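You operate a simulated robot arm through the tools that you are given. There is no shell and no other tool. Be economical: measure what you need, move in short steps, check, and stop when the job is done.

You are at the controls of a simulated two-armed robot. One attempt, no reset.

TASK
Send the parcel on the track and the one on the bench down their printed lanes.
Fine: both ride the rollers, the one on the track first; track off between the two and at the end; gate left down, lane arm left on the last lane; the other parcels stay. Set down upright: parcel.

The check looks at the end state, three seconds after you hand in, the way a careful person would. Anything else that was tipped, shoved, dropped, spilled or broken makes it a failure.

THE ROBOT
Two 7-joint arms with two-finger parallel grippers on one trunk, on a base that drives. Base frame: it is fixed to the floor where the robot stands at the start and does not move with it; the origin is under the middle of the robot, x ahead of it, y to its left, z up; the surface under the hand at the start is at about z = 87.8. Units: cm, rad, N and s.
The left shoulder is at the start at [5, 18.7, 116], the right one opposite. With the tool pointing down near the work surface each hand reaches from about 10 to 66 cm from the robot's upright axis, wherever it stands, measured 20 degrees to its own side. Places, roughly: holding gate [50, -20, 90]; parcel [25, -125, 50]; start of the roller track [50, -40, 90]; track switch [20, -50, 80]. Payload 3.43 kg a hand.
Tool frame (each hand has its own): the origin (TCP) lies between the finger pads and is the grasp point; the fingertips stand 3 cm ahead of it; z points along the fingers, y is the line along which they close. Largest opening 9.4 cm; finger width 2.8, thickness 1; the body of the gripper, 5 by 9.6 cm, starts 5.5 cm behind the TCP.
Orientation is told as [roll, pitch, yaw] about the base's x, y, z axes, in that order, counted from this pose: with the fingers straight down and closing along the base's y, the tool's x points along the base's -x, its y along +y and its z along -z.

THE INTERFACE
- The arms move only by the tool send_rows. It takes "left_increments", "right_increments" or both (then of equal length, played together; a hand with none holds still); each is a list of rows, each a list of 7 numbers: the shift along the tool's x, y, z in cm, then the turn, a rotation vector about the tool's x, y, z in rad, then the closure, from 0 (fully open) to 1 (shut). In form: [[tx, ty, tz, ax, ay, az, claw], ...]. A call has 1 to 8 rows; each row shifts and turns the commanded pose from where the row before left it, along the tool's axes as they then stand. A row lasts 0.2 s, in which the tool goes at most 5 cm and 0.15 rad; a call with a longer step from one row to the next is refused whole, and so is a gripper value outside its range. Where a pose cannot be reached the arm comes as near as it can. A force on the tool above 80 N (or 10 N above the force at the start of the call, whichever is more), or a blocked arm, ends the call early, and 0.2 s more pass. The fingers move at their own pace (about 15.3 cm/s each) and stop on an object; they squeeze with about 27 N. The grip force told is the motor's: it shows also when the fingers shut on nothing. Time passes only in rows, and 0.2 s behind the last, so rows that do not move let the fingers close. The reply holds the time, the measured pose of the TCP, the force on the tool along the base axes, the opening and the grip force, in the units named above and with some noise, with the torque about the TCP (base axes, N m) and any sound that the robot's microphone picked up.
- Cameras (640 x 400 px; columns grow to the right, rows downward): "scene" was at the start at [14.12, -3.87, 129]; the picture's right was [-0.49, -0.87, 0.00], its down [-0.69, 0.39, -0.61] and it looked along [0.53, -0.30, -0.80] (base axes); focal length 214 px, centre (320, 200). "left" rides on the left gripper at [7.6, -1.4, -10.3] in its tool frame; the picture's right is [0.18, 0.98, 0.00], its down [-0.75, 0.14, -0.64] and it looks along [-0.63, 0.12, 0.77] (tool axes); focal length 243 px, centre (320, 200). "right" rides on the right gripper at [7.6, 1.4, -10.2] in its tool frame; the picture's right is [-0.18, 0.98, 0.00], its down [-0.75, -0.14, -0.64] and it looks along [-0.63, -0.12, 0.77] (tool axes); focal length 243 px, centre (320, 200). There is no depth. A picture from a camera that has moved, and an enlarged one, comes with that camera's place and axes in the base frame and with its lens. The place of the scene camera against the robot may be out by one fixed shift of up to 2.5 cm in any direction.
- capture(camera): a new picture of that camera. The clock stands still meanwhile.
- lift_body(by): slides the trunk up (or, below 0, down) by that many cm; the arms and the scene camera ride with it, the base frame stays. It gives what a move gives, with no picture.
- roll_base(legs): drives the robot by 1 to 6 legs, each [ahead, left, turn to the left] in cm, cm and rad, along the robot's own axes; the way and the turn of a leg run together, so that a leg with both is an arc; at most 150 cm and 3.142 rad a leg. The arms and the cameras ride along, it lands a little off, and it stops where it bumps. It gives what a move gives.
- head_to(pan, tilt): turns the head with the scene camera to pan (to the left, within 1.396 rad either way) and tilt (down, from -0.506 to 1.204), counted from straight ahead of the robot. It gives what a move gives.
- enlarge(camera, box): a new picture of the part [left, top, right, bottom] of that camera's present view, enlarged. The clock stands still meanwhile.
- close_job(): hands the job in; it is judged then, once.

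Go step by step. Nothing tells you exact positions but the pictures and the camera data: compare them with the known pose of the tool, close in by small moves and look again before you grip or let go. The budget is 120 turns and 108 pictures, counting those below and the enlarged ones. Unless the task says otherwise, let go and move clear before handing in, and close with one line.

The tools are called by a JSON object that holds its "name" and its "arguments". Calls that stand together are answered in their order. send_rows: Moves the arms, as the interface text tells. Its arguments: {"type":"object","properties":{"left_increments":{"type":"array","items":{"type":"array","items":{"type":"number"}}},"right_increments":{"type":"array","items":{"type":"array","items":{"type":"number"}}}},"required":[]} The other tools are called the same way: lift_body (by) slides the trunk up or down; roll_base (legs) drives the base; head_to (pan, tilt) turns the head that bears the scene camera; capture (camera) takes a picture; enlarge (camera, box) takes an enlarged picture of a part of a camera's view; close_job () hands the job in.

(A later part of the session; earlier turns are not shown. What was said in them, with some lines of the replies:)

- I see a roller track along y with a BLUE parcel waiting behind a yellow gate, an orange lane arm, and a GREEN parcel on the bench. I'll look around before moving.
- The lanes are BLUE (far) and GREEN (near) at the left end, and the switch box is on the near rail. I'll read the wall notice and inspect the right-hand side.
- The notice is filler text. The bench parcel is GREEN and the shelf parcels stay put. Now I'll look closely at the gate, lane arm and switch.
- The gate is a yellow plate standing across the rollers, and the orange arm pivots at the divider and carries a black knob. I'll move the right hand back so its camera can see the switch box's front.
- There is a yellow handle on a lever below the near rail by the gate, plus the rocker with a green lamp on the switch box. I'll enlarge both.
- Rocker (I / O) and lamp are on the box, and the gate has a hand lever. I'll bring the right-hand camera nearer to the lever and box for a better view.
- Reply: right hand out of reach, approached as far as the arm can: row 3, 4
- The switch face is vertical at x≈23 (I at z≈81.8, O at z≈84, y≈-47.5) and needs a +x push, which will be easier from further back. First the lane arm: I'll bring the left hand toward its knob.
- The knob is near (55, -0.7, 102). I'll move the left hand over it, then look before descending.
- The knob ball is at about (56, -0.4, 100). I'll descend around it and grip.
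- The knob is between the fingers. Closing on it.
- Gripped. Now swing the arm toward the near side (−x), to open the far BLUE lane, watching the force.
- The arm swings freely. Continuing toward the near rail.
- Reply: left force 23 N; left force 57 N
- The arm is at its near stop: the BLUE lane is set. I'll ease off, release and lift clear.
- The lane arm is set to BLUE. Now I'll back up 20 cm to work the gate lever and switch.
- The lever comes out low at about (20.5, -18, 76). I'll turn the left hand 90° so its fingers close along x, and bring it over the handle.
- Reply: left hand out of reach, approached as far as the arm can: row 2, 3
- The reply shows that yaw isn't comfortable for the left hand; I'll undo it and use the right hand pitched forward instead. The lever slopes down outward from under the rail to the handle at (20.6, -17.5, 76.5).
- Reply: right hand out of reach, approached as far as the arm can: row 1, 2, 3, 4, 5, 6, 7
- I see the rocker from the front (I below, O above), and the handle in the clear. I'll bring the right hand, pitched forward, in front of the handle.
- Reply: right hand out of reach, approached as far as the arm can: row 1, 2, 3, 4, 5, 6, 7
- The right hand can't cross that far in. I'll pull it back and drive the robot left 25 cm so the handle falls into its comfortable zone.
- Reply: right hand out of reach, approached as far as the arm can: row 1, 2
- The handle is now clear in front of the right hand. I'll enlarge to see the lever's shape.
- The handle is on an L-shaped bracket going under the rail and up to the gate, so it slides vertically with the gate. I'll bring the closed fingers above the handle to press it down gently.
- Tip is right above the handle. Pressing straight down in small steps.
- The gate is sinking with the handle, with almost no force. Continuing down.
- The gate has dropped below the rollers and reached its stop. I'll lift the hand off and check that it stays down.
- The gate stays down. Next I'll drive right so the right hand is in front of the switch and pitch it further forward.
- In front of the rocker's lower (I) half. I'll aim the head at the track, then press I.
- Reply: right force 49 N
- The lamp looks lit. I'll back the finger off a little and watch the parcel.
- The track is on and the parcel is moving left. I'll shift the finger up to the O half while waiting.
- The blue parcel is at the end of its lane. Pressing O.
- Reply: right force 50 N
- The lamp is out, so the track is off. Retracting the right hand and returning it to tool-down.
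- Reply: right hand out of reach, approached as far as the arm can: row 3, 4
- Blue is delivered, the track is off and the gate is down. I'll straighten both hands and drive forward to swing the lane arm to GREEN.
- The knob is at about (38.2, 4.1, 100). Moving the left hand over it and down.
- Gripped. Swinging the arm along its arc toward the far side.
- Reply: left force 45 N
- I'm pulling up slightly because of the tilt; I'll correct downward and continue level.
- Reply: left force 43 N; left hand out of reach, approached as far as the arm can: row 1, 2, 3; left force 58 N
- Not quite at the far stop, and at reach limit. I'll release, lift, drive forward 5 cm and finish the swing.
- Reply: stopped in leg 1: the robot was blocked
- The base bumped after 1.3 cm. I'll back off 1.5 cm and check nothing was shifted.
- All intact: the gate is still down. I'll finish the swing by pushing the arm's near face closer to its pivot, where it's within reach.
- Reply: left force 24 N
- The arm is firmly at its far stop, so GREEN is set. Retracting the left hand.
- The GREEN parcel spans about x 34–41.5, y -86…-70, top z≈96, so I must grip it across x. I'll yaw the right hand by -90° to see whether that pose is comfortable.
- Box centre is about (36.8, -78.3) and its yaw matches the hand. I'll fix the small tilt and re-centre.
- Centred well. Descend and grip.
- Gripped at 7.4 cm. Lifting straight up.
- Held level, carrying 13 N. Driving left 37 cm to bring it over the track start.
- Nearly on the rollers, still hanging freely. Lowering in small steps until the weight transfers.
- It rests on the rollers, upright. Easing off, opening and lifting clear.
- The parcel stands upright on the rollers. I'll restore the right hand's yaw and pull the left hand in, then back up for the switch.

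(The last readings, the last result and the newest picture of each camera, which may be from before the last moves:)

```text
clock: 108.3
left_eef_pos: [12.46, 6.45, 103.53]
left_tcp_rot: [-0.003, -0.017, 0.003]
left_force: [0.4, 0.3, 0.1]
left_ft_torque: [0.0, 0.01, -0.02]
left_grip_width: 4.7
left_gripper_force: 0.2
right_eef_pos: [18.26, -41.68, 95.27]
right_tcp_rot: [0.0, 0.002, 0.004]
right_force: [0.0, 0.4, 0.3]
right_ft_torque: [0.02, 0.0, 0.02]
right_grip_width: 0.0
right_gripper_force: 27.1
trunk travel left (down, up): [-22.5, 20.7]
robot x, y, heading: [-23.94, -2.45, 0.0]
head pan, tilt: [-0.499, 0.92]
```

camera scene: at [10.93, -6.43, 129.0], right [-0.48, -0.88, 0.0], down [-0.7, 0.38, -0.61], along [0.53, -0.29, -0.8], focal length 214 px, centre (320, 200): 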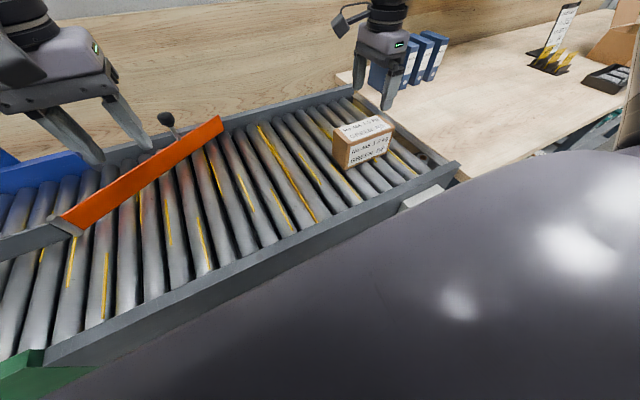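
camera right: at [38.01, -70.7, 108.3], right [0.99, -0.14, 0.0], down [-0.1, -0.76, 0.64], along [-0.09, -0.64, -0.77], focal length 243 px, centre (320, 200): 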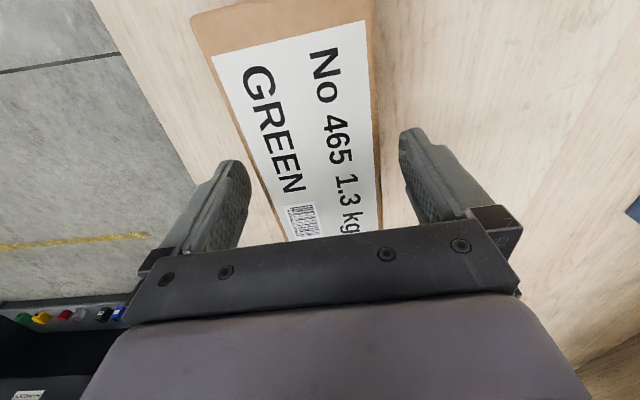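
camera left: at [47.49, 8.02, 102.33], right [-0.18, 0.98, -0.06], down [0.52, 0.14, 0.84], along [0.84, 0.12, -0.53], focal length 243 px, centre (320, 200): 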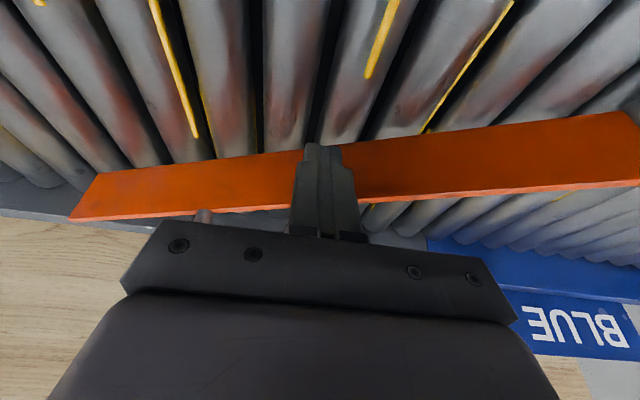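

{"name": "send_rows", "arguments": {"right_increments": [[3, -2.8, 0, 0, -0.1, 0, 1], [3, -2.8, 0, 0, -0.15, 0, 1], [0, 0, 0, 0, -0.15, 0, 1], [0, 0, 0, 0, -0.15, 0, 1], [0, 0, 0, 0, -0.15, 0, 1], [0, 0, 0, 0, -0.15, 0, 1], [0, 0, 0, 0, -0.15, 0, 1], [0, 0, 0, 0, 0, 0, 1]]}}

{"name": "head_to", "arguments": {"pan": 0.0, "tilt": 0.55}}

{"name": "capture", "arguments": {"camera": "right"}}

{"name": "capture", "arguments": {"camera": "scene"}}

```text
clock: 110.1
left_eef_pos: [12.53, 6.55, 103.48]
left_tcp_rot: [-0.001, -0.016, 0.002]
left_force: [-0.4, 0.3, -0.4]
left_ft_torque: [-0.01, -0.02, 0.02]
left_grip_width: 4.68
left_gripper_force: 0.1
right_eef_pos: [12.3, -47.3, 94.99]
right_tcp_rot: [-0.003, -0.998, 0.006]
right_force: [-0.1, 0.8, -0.5]
right_ft_torque: [0.0, -0.01, -0.01]
right_grip_width: 0.01
right_gripper_force: 27.6
trunk travel left (down, up): [-22.5, 20.7]
robot x, y, heading: [-23.12, -2.75, 0.0]
head pan, tilt: [-0.499, 0.92]
```

```text
clock: 111.0
left_eef_pos: [12.42, 6.52, 103.45]
left_tcp_rot: [-0.001, -0.017, 0.004]
left_force: [-0.3, -0.5, 0.3]
left_ft_torque: [0.0, -0.02, 0.04]
left_grip_width: 4.71
left_gripper_force: 0.1
right_eef_pos: [12.36, -47.35, 95.0]
right_tcp_rot: [-0.001, -0.995, 0.004]
right_force: [0.0, 0.1, -0.4]
right_ft_torque: [-0.01, 0.02, -0.02]
right_grip_width: 0.0
right_gripper_force: 26.9
trunk travel left (down, up): [-22.5, 20.7]
robot x, y, heading: [-23.46, -3.01, 0.0]
head pan, tilt: [0.0, 0.55]
```

```text
22 pictures are left
camera right: at [-0.44, -45.97, 94.15], right [0.1, 0.98, 0.15], down [-0.13, -0.14, 0.98], along [0.99, -0.12, 0.11], focal length 243 px, centre (320, 200)
```

right: 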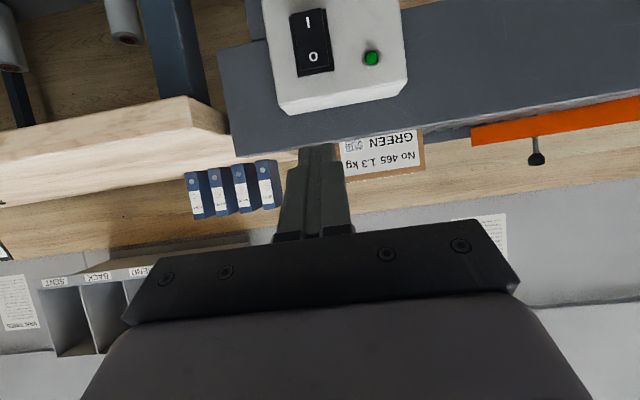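

```text
21 pictures are left
camera scene: at [-6.87, -2.83, 117.07], right [0.0, -1.0, 0.0], down [-0.52, 0.0, -0.85], along [0.85, 0.0, -0.52], focal length 214 px, centre (320, 200)
```

scene: 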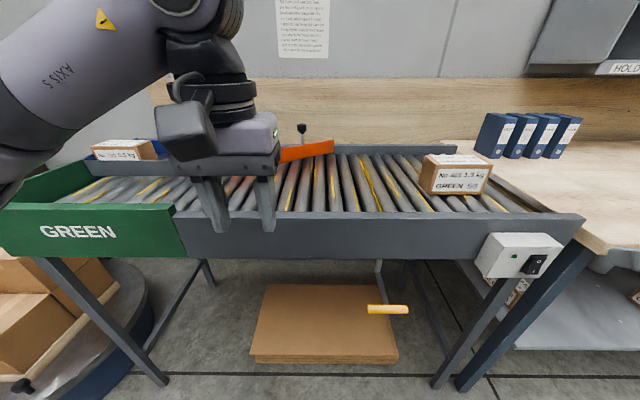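

Everything is ready: parcel in place, arm to GREEN. Positioning the finger at the I half and raising the left hand out of view.

{"name": "send_rows", "arguments": {"left_increments": [[0, 1, -3.5, 0, 0, 0, 0.5], [0, 1, -3.5, 0, 0, 0, 0.5], [0, 1, -3.5, 0, 0, 0, 0.5], [0, 1, -3.5, 0, 0, 0, 0.5]], "right_increments": [[2.3, 0, 2.56, 0, 0, 0, 1], [2.3, 0, 2.56, 0, 0, 0, 1], [2.3, 0, 2.56, 0, 0, 0, 1], [2.3, 0, 2.56, 0, 0, 0, 1]]}}

```text
clock: 112.0
left_eef_pos: [12.39, 10.62, 117.59]
left_tcp_rot: [-0.001, -0.018, 0.003]
left_force: [-0.3, 0.4, 0.0]
left_ft_torque: [-0.02, 0.02, 0.04]
left_grip_width: 4.7
left_gripper_force: 0.2
right_eef_pos: [15.9, -47.68, 81.67]
right_tcp_rot: [-0.004, -0.998, 0.005]
right_force: [0.6, -0.3, -0.1]
right_ft_torque: [-0.01, 0.01, -0.02]
right_grip_width: 0.0
right_gripper_force: 26.7
trunk travel left (down, up): [-22.5, 20.7]
robot x, y, heading: [-23.62, -2.71, -0.002]
head pan, tilt: [0.0, 0.55]
```

Pressing I (same motion as before), then backing off and going up to O.

{"name": "send_rows", "arguments": {"right_increments": [[-0.54, 0.2, 0.84, 0, 0, 0, 1], [-0.54, 0.1, 0.84, 0, 0, 0, 1], [-0.27, 0, 0.42, 0, 0, 0, 1], [-0.27, 0, 0.42, 0, 0, 0, 1], [-0.27, 0, 0.42, 0, 0, 0, 1]]}}

{"name": "send_rows", "arguments": {"right_increments": [[0.54, 0, -0.84, 0, 0, 0, 1], [1.08, 0, -1.68, 0, 0, 0, 1], [-1.4, 0, -0.85, 0, 0, 0, 1], [-1.4, 0, -0.85, 0, 0, 0, 1]]}}

{"name": "capture", "arguments": {"camera": "scene"}}

```text
clock: 113.2
left_eef_pos: [11.74, 10.46, 117.64]
left_tcp_rot: [0.0, -0.021, 0.001]
left_force: [-0.1, 0.4, -0.2]
left_ft_torque: [0.02, 0.05, -0.02]
left_grip_width: 4.67
left_gripper_force: 0.0
right_eef_pos: [18.73, -47.12, 81.73]
right_tcp_rot: [-0.004, -0.988, 0.003]
right_force: [-68.2, 4.5, 3.1]
right_ft_torque: [-0.23, 0.25, 0.09]
right_grip_width: 0.0
right_gripper_force: 26.9
trunk travel left (down, up): [-22.5, 20.7]
robot x, y, heading: [-23.39, -2.77, -0.002]
head pan, tilt: [0.0, 0.55]
```

```text
clock: 114.2
left_eef_pos: [12.38, 10.44, 117.46]
left_tcp_rot: [-0.001, -0.017, 0.004]
left_force: [-0.4, -0.6, -0.1]
left_ft_torque: [-0.03, -0.02, -0.02]
left_grip_width: 4.71
left_gripper_force: 0.0
right_eef_pos: [16.42, -47.01, 84.81]
right_tcp_rot: [-0.003, -0.995, 0.005]
right_force: [0.1, -1.1, 0.0]
right_ft_torque: [-0.01, -0.02, 0.0]
right_grip_width: 0.0
right_gripper_force: 27.2
trunk travel left (down, up): [-22.5, 20.7]
robot x, y, heading: [-23.4, -2.6, 0.002]
head pan, tilt: [0.0, 0.55]
```

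```text
20 pictures are left
camera scene: at [-6.86, -2.82, 117.07], right [0.0, -1.0, 0.0], down [-0.52, 0.0, -0.85], along [0.85, 0.0, -0.52], focal length 214 px, centre (320, 200)
```

scene: 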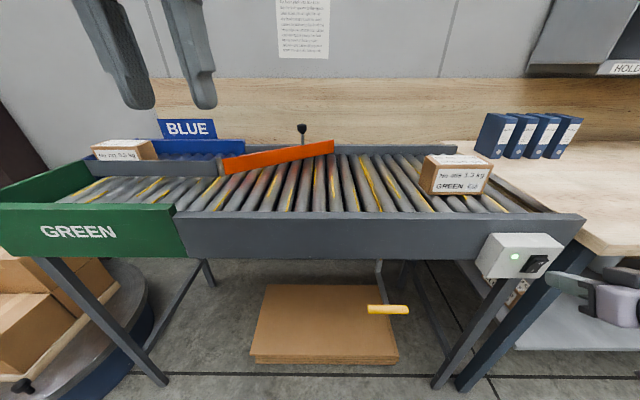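

{"name": "send_rows", "arguments": {"right_increments": [[0, 0, 0, 0, 0, 0, 1], [0, 0, 0, 0, 0, 0, 1], [0, 0, 0, 0, 0, 0, 1], [0, 0, 0, 0, 0, 0, 1], [0, 0, 0, 0, 0, 0, 1]]}}

{"name": "capture", "arguments": {"camera": "scene"}}

```text
clock: 115.4
left_eef_pos: [12.39, 10.58, 117.51]
left_tcp_rot: [-0.001, -0.018, 0.003]
left_force: [-0.4, -0.5, 0.4]
left_ft_torque: [0.01, -0.01, 0.01]
left_grip_width: 4.71
left_gripper_force: 0.1
right_eef_pos: [16.44, -46.97, 84.85]
right_tcp_rot: [-0.005, -0.996, 0.004]
right_force: [0.8, -0.7, 0.2]
right_ft_torque: [-0.01, 0.02, 0.02]
right_grip_width: 0.01
right_gripper_force: 27.4
trunk travel left (down, up): [-22.5, 20.7]
robot x, y, heading: [-23.52, -2.89, -0.002]
head pan, tilt: [0.0, 0.55]
```

```text
19 pictures are left
camera scene: at [-6.87, -2.82, 117.08], right [0.0, -1.0, 0.0], down [-0.52, 0.0, -0.85], along [0.85, 0.0, -0.52], focal length 214 px, centre (320, 200)
```

scene: 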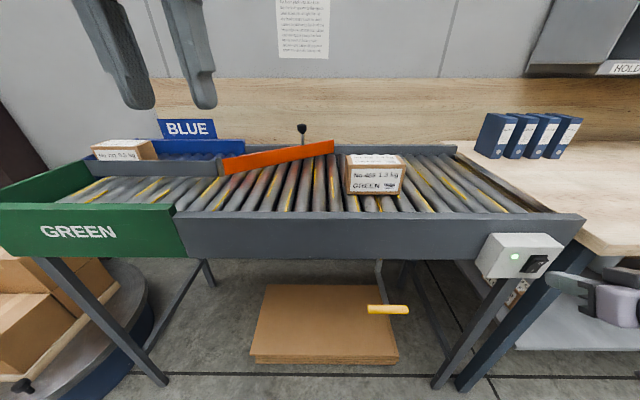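

The parcel is riding down the rollers. Waiting for it to reach the end of the GREEN lane.

{"name": "send_rows", "arguments": {"right_increments": [[0, 0, 0, 0, 0, 0, 1], [0, 0, 0, 0, 0, 0, 1], [0, 0, 0, 0, 0, 0, 1], [0, 0, 0, 0, 0, 0, 1], [0, 0, 0, 0, 0, 0, 1], [0, 0, 0, 0, 0, 0, 1], [0, 0, 0, 0, 0, 0, 1], [0, 0, 0, 0, 0, 0, 1]]}}

{"name": "send_rows", "arguments": {"right_increments": [[0, 0, 0, 0, 0, 0, 1], [0, 0, 0, 0, 0, 0, 1], [0, 0, 0, 0, 0, 0, 1], [0, 0, 0, 0, 0, 0, 1], [0, 0, 0, 0, 0, 0, 1]]}}

{"name": "capture", "arguments": {"camera": "scene"}}

```text
clock: 117.2
left_eef_pos: [12.27, 10.48, 117.43]
left_tcp_rot: [0.0, -0.017, 0.003]
left_force: [-0.4, -0.1, -0.1]
left_ft_torque: [0.01, 0.01, -0.02]
left_grip_width: 4.68
left_gripper_force: 0.0
right_eef_pos: [16.38, -47.07, 84.91]
right_tcp_rot: [-0.004, -0.997, 0.005]
right_force: [-1.3, 0.2, 0.0]
right_ft_torque: [0.01, 0.0, 0.0]
right_grip_width: 0.02
right_gripper_force: 27.2
trunk travel left (down, up): [-22.5, 20.7]
robot x, y, heading: [-23.64, -2.56, 0.002]
head pan, tilt: [0.0, 0.55]
```

```text
clock: 118.4
left_eef_pos: [12.2, 10.52, 117.52]
left_tcp_rot: [-0.002, -0.017, 0.004]
left_force: [-0.4, -0.3, -0.7]
left_ft_torque: [0.03, 0.05, 0.0]
left_grip_width: 4.7
left_gripper_force: 0.2
right_eef_pos: [16.39, -46.94, 84.88]
right_tcp_rot: [-0.003, -0.995, 0.005]
right_force: [-0.7, -0.6, -0.4]
right_ft_torque: [-0.04, 0.04, -0.01]
right_grip_width: 0.01
right_gripper_force: 27.5
trunk travel left (down, up): [-22.5, 20.7]
robot x, y, heading: [-23.17, -2.87, 0.001]
head pan, tilt: [0.0, 0.55]
```

```text
18 pictures are left
camera scene: at [-6.87, -2.82, 117.08], right [0.0, -1.0, 0.0], down [-0.52, 0.0, -0.85], along [0.85, 0.0, -0.52], focal length 214 px, centre (320, 200)
```

scene: 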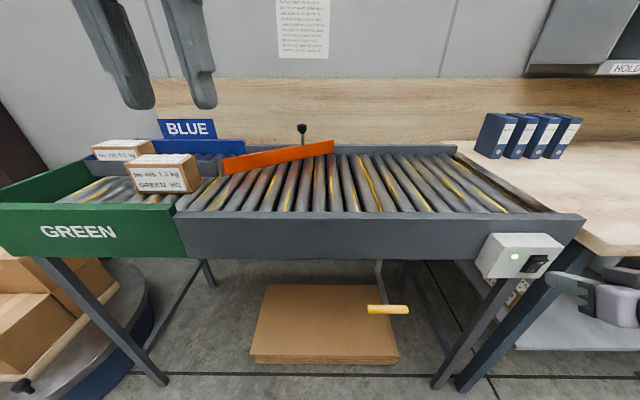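

{"name": "send_rows", "arguments": {"right_increments": [[0, 0, 0, 0, 0, 0, 1], [0, 0, 0, 0, 0, 0, 1], [0, 0, 0, 0, 0, 0, 1], [0, 0, 0, 0, 0, 0, 1], [0, 0, 0, 0, 0, 0, 1]]}}

{"name": "capture", "arguments": {"camera": "scene"}}

```text
clock: 119.6
left_eef_pos: [12.41, 10.57, 117.53]
left_tcp_rot: [-0.001, -0.017, 0.003]
left_force: [0.6, 0.0, 0.0]
left_ft_torque: [0.02, 0.02, 0.0]
left_grip_width: 4.69
left_gripper_force: 0.1
right_eef_pos: [16.54, -46.99, 84.89]
right_tcp_rot: [-0.003, -0.996, 0.006]
right_force: [-0.1, 0.5, -0.3]
right_ft_torque: [-0.02, 0.02, -0.03]
right_grip_width: 0.0
right_gripper_force: 27.1
trunk travel left (down, up): [-22.5, 20.7]
robot x, y, heading: [-23.99, -2.49, 0.001]
head pan, tilt: [0.0, 0.55]
```

```text
17 pictures are left
camera scene: at [-6.87, -2.82, 117.08], right [0.0, -1.0, 0.0], down [-0.52, 0.0, -0.85], along [0.85, 0.0, -0.52], focal length 214 px, centre (320, 200)
```

scene: 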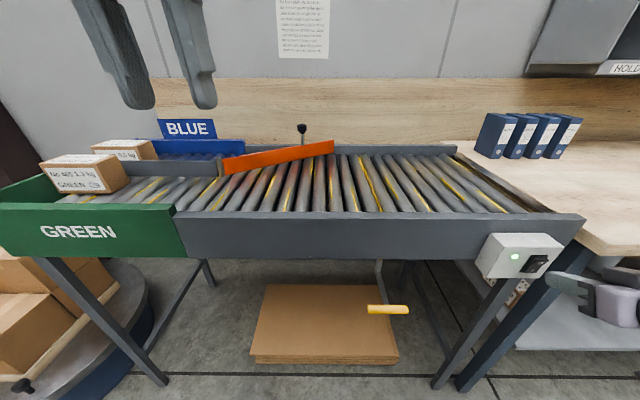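

At the end of the GREEN lane. Pressing O to stop the track.

{"name": "send_rows", "arguments": {"right_increments": [[-0.54, -0.2, 0.84, 0, 0, 0, 1], [-0.27, -0.1, 0.42, 0, 0, 0, 1], [-0.27, 0, 0.42, 0, 0, 0, 1], [-0.27, 0, 0.42, 0, 0, 0, 1], [-0.2, 0, 0.3, 0, 0, 0, 1]]}}

{"name": "send_rows", "arguments": {"right_increments": [[0.54, 0, -0.84, 0, 0, 0, 1], [2.1, 0, -3.4, 0, 0, 0, 1], [2.1, 0, -3.4, 0, 0, 0, 1]]}}

{"name": "capture", "arguments": {"camera": "scene"}}

{"name": "enlarge", "arguments": {"camera": "scene", "box": [440, 200, 600, 320]}}

```text
clock: 120.8
left_eef_pos: [11.88, 10.58, 117.69]
left_tcp_rot: [-0.004, -0.022, 0.003]
left_force: [0.0, 0.1, -0.2]
left_ft_torque: [-0.03, -0.01, 0.0]
left_grip_width: 4.72
left_gripper_force: 0.1
right_eef_pos: [18.85, -47.25, 84.86]
right_tcp_rot: [-0.002, -0.991, 0.006]
right_force: [-51.7, 6.3, -1.0]
right_ft_torque: [-0.2, 0.3, 0.16]
right_grip_width: 0.0
right_gripper_force: 26.6
trunk travel left (down, up): [-22.5, 20.7]
robot x, y, heading: [-23.44, -2.64, -0.004]
head pan, tilt: [0.0, 0.55]
```

```text
clock: 121.6
left_eef_pos: [12.39, 10.51, 117.6]
left_tcp_rot: [-0.001, -0.018, 0.003]
left_force: [-0.3, -0.1, 0.5]
left_ft_torque: [0.02, -0.03, 0.01]
left_grip_width: 4.66
left_gripper_force: 0.1
right_eef_pos: [10.13, -47.36, 85.2]
right_tcp_rot: [-0.005, -0.999, 0.008]
right_force: [-0.8, 0.9, 0.1]
right_ft_torque: [0.0, -0.04, 0.04]
right_grip_width: 0.0
right_gripper_force: 26.6
trunk travel left (down, up): [-22.5, 20.7]
robot x, y, heading: [-23.33, -2.72, -0.001]
head pan, tilt: [0.0, 0.55]
```

```text
16 pictures are left
camera scene: at [-6.88, -2.81, 117.08], right [0.0, -1.0, 0.0], down [-0.52, 0.0, -0.85], along [0.85, 0.0, -0.52], focal length 214 px, centre (320, 200)
```

scene: 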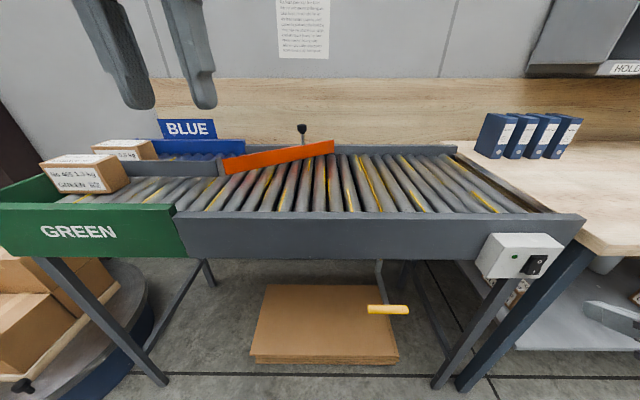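

```text
3.33 times, centred on (520, 260) of scene
camera zoom: at [-6.88, -2.81, 117.08], right [0.0, -1.0, 0.0], down [-0.52, 0.0, -0.85], along [0.85, 0.0, -0.52], focal length 715 px, centre (-347, 0)
```

zoom: 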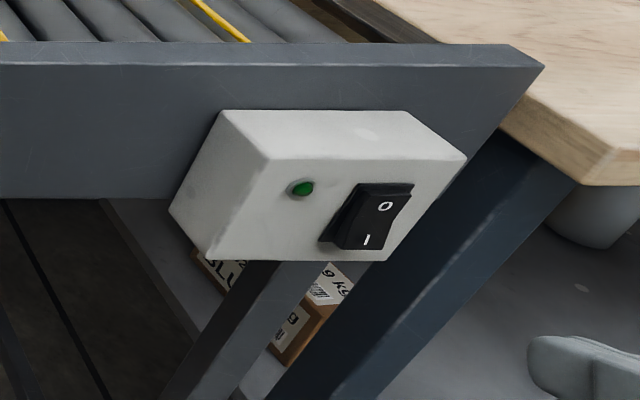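

The lamp is out, both parcels sit upright at the ends of their lanes, the gate is down, the lane arm is on GREEN and both hands are clear. Handing in.

{"name": "close_job", "arguments": {}}

```text
The job is handed in.
```

Both parcels rode the rollers down their printed lanes, BLUE first and then GREEN. The track was switched off between the two and again at the end. The gate is down, the lane arm is left on GREEN, and the other parcels were not touched.
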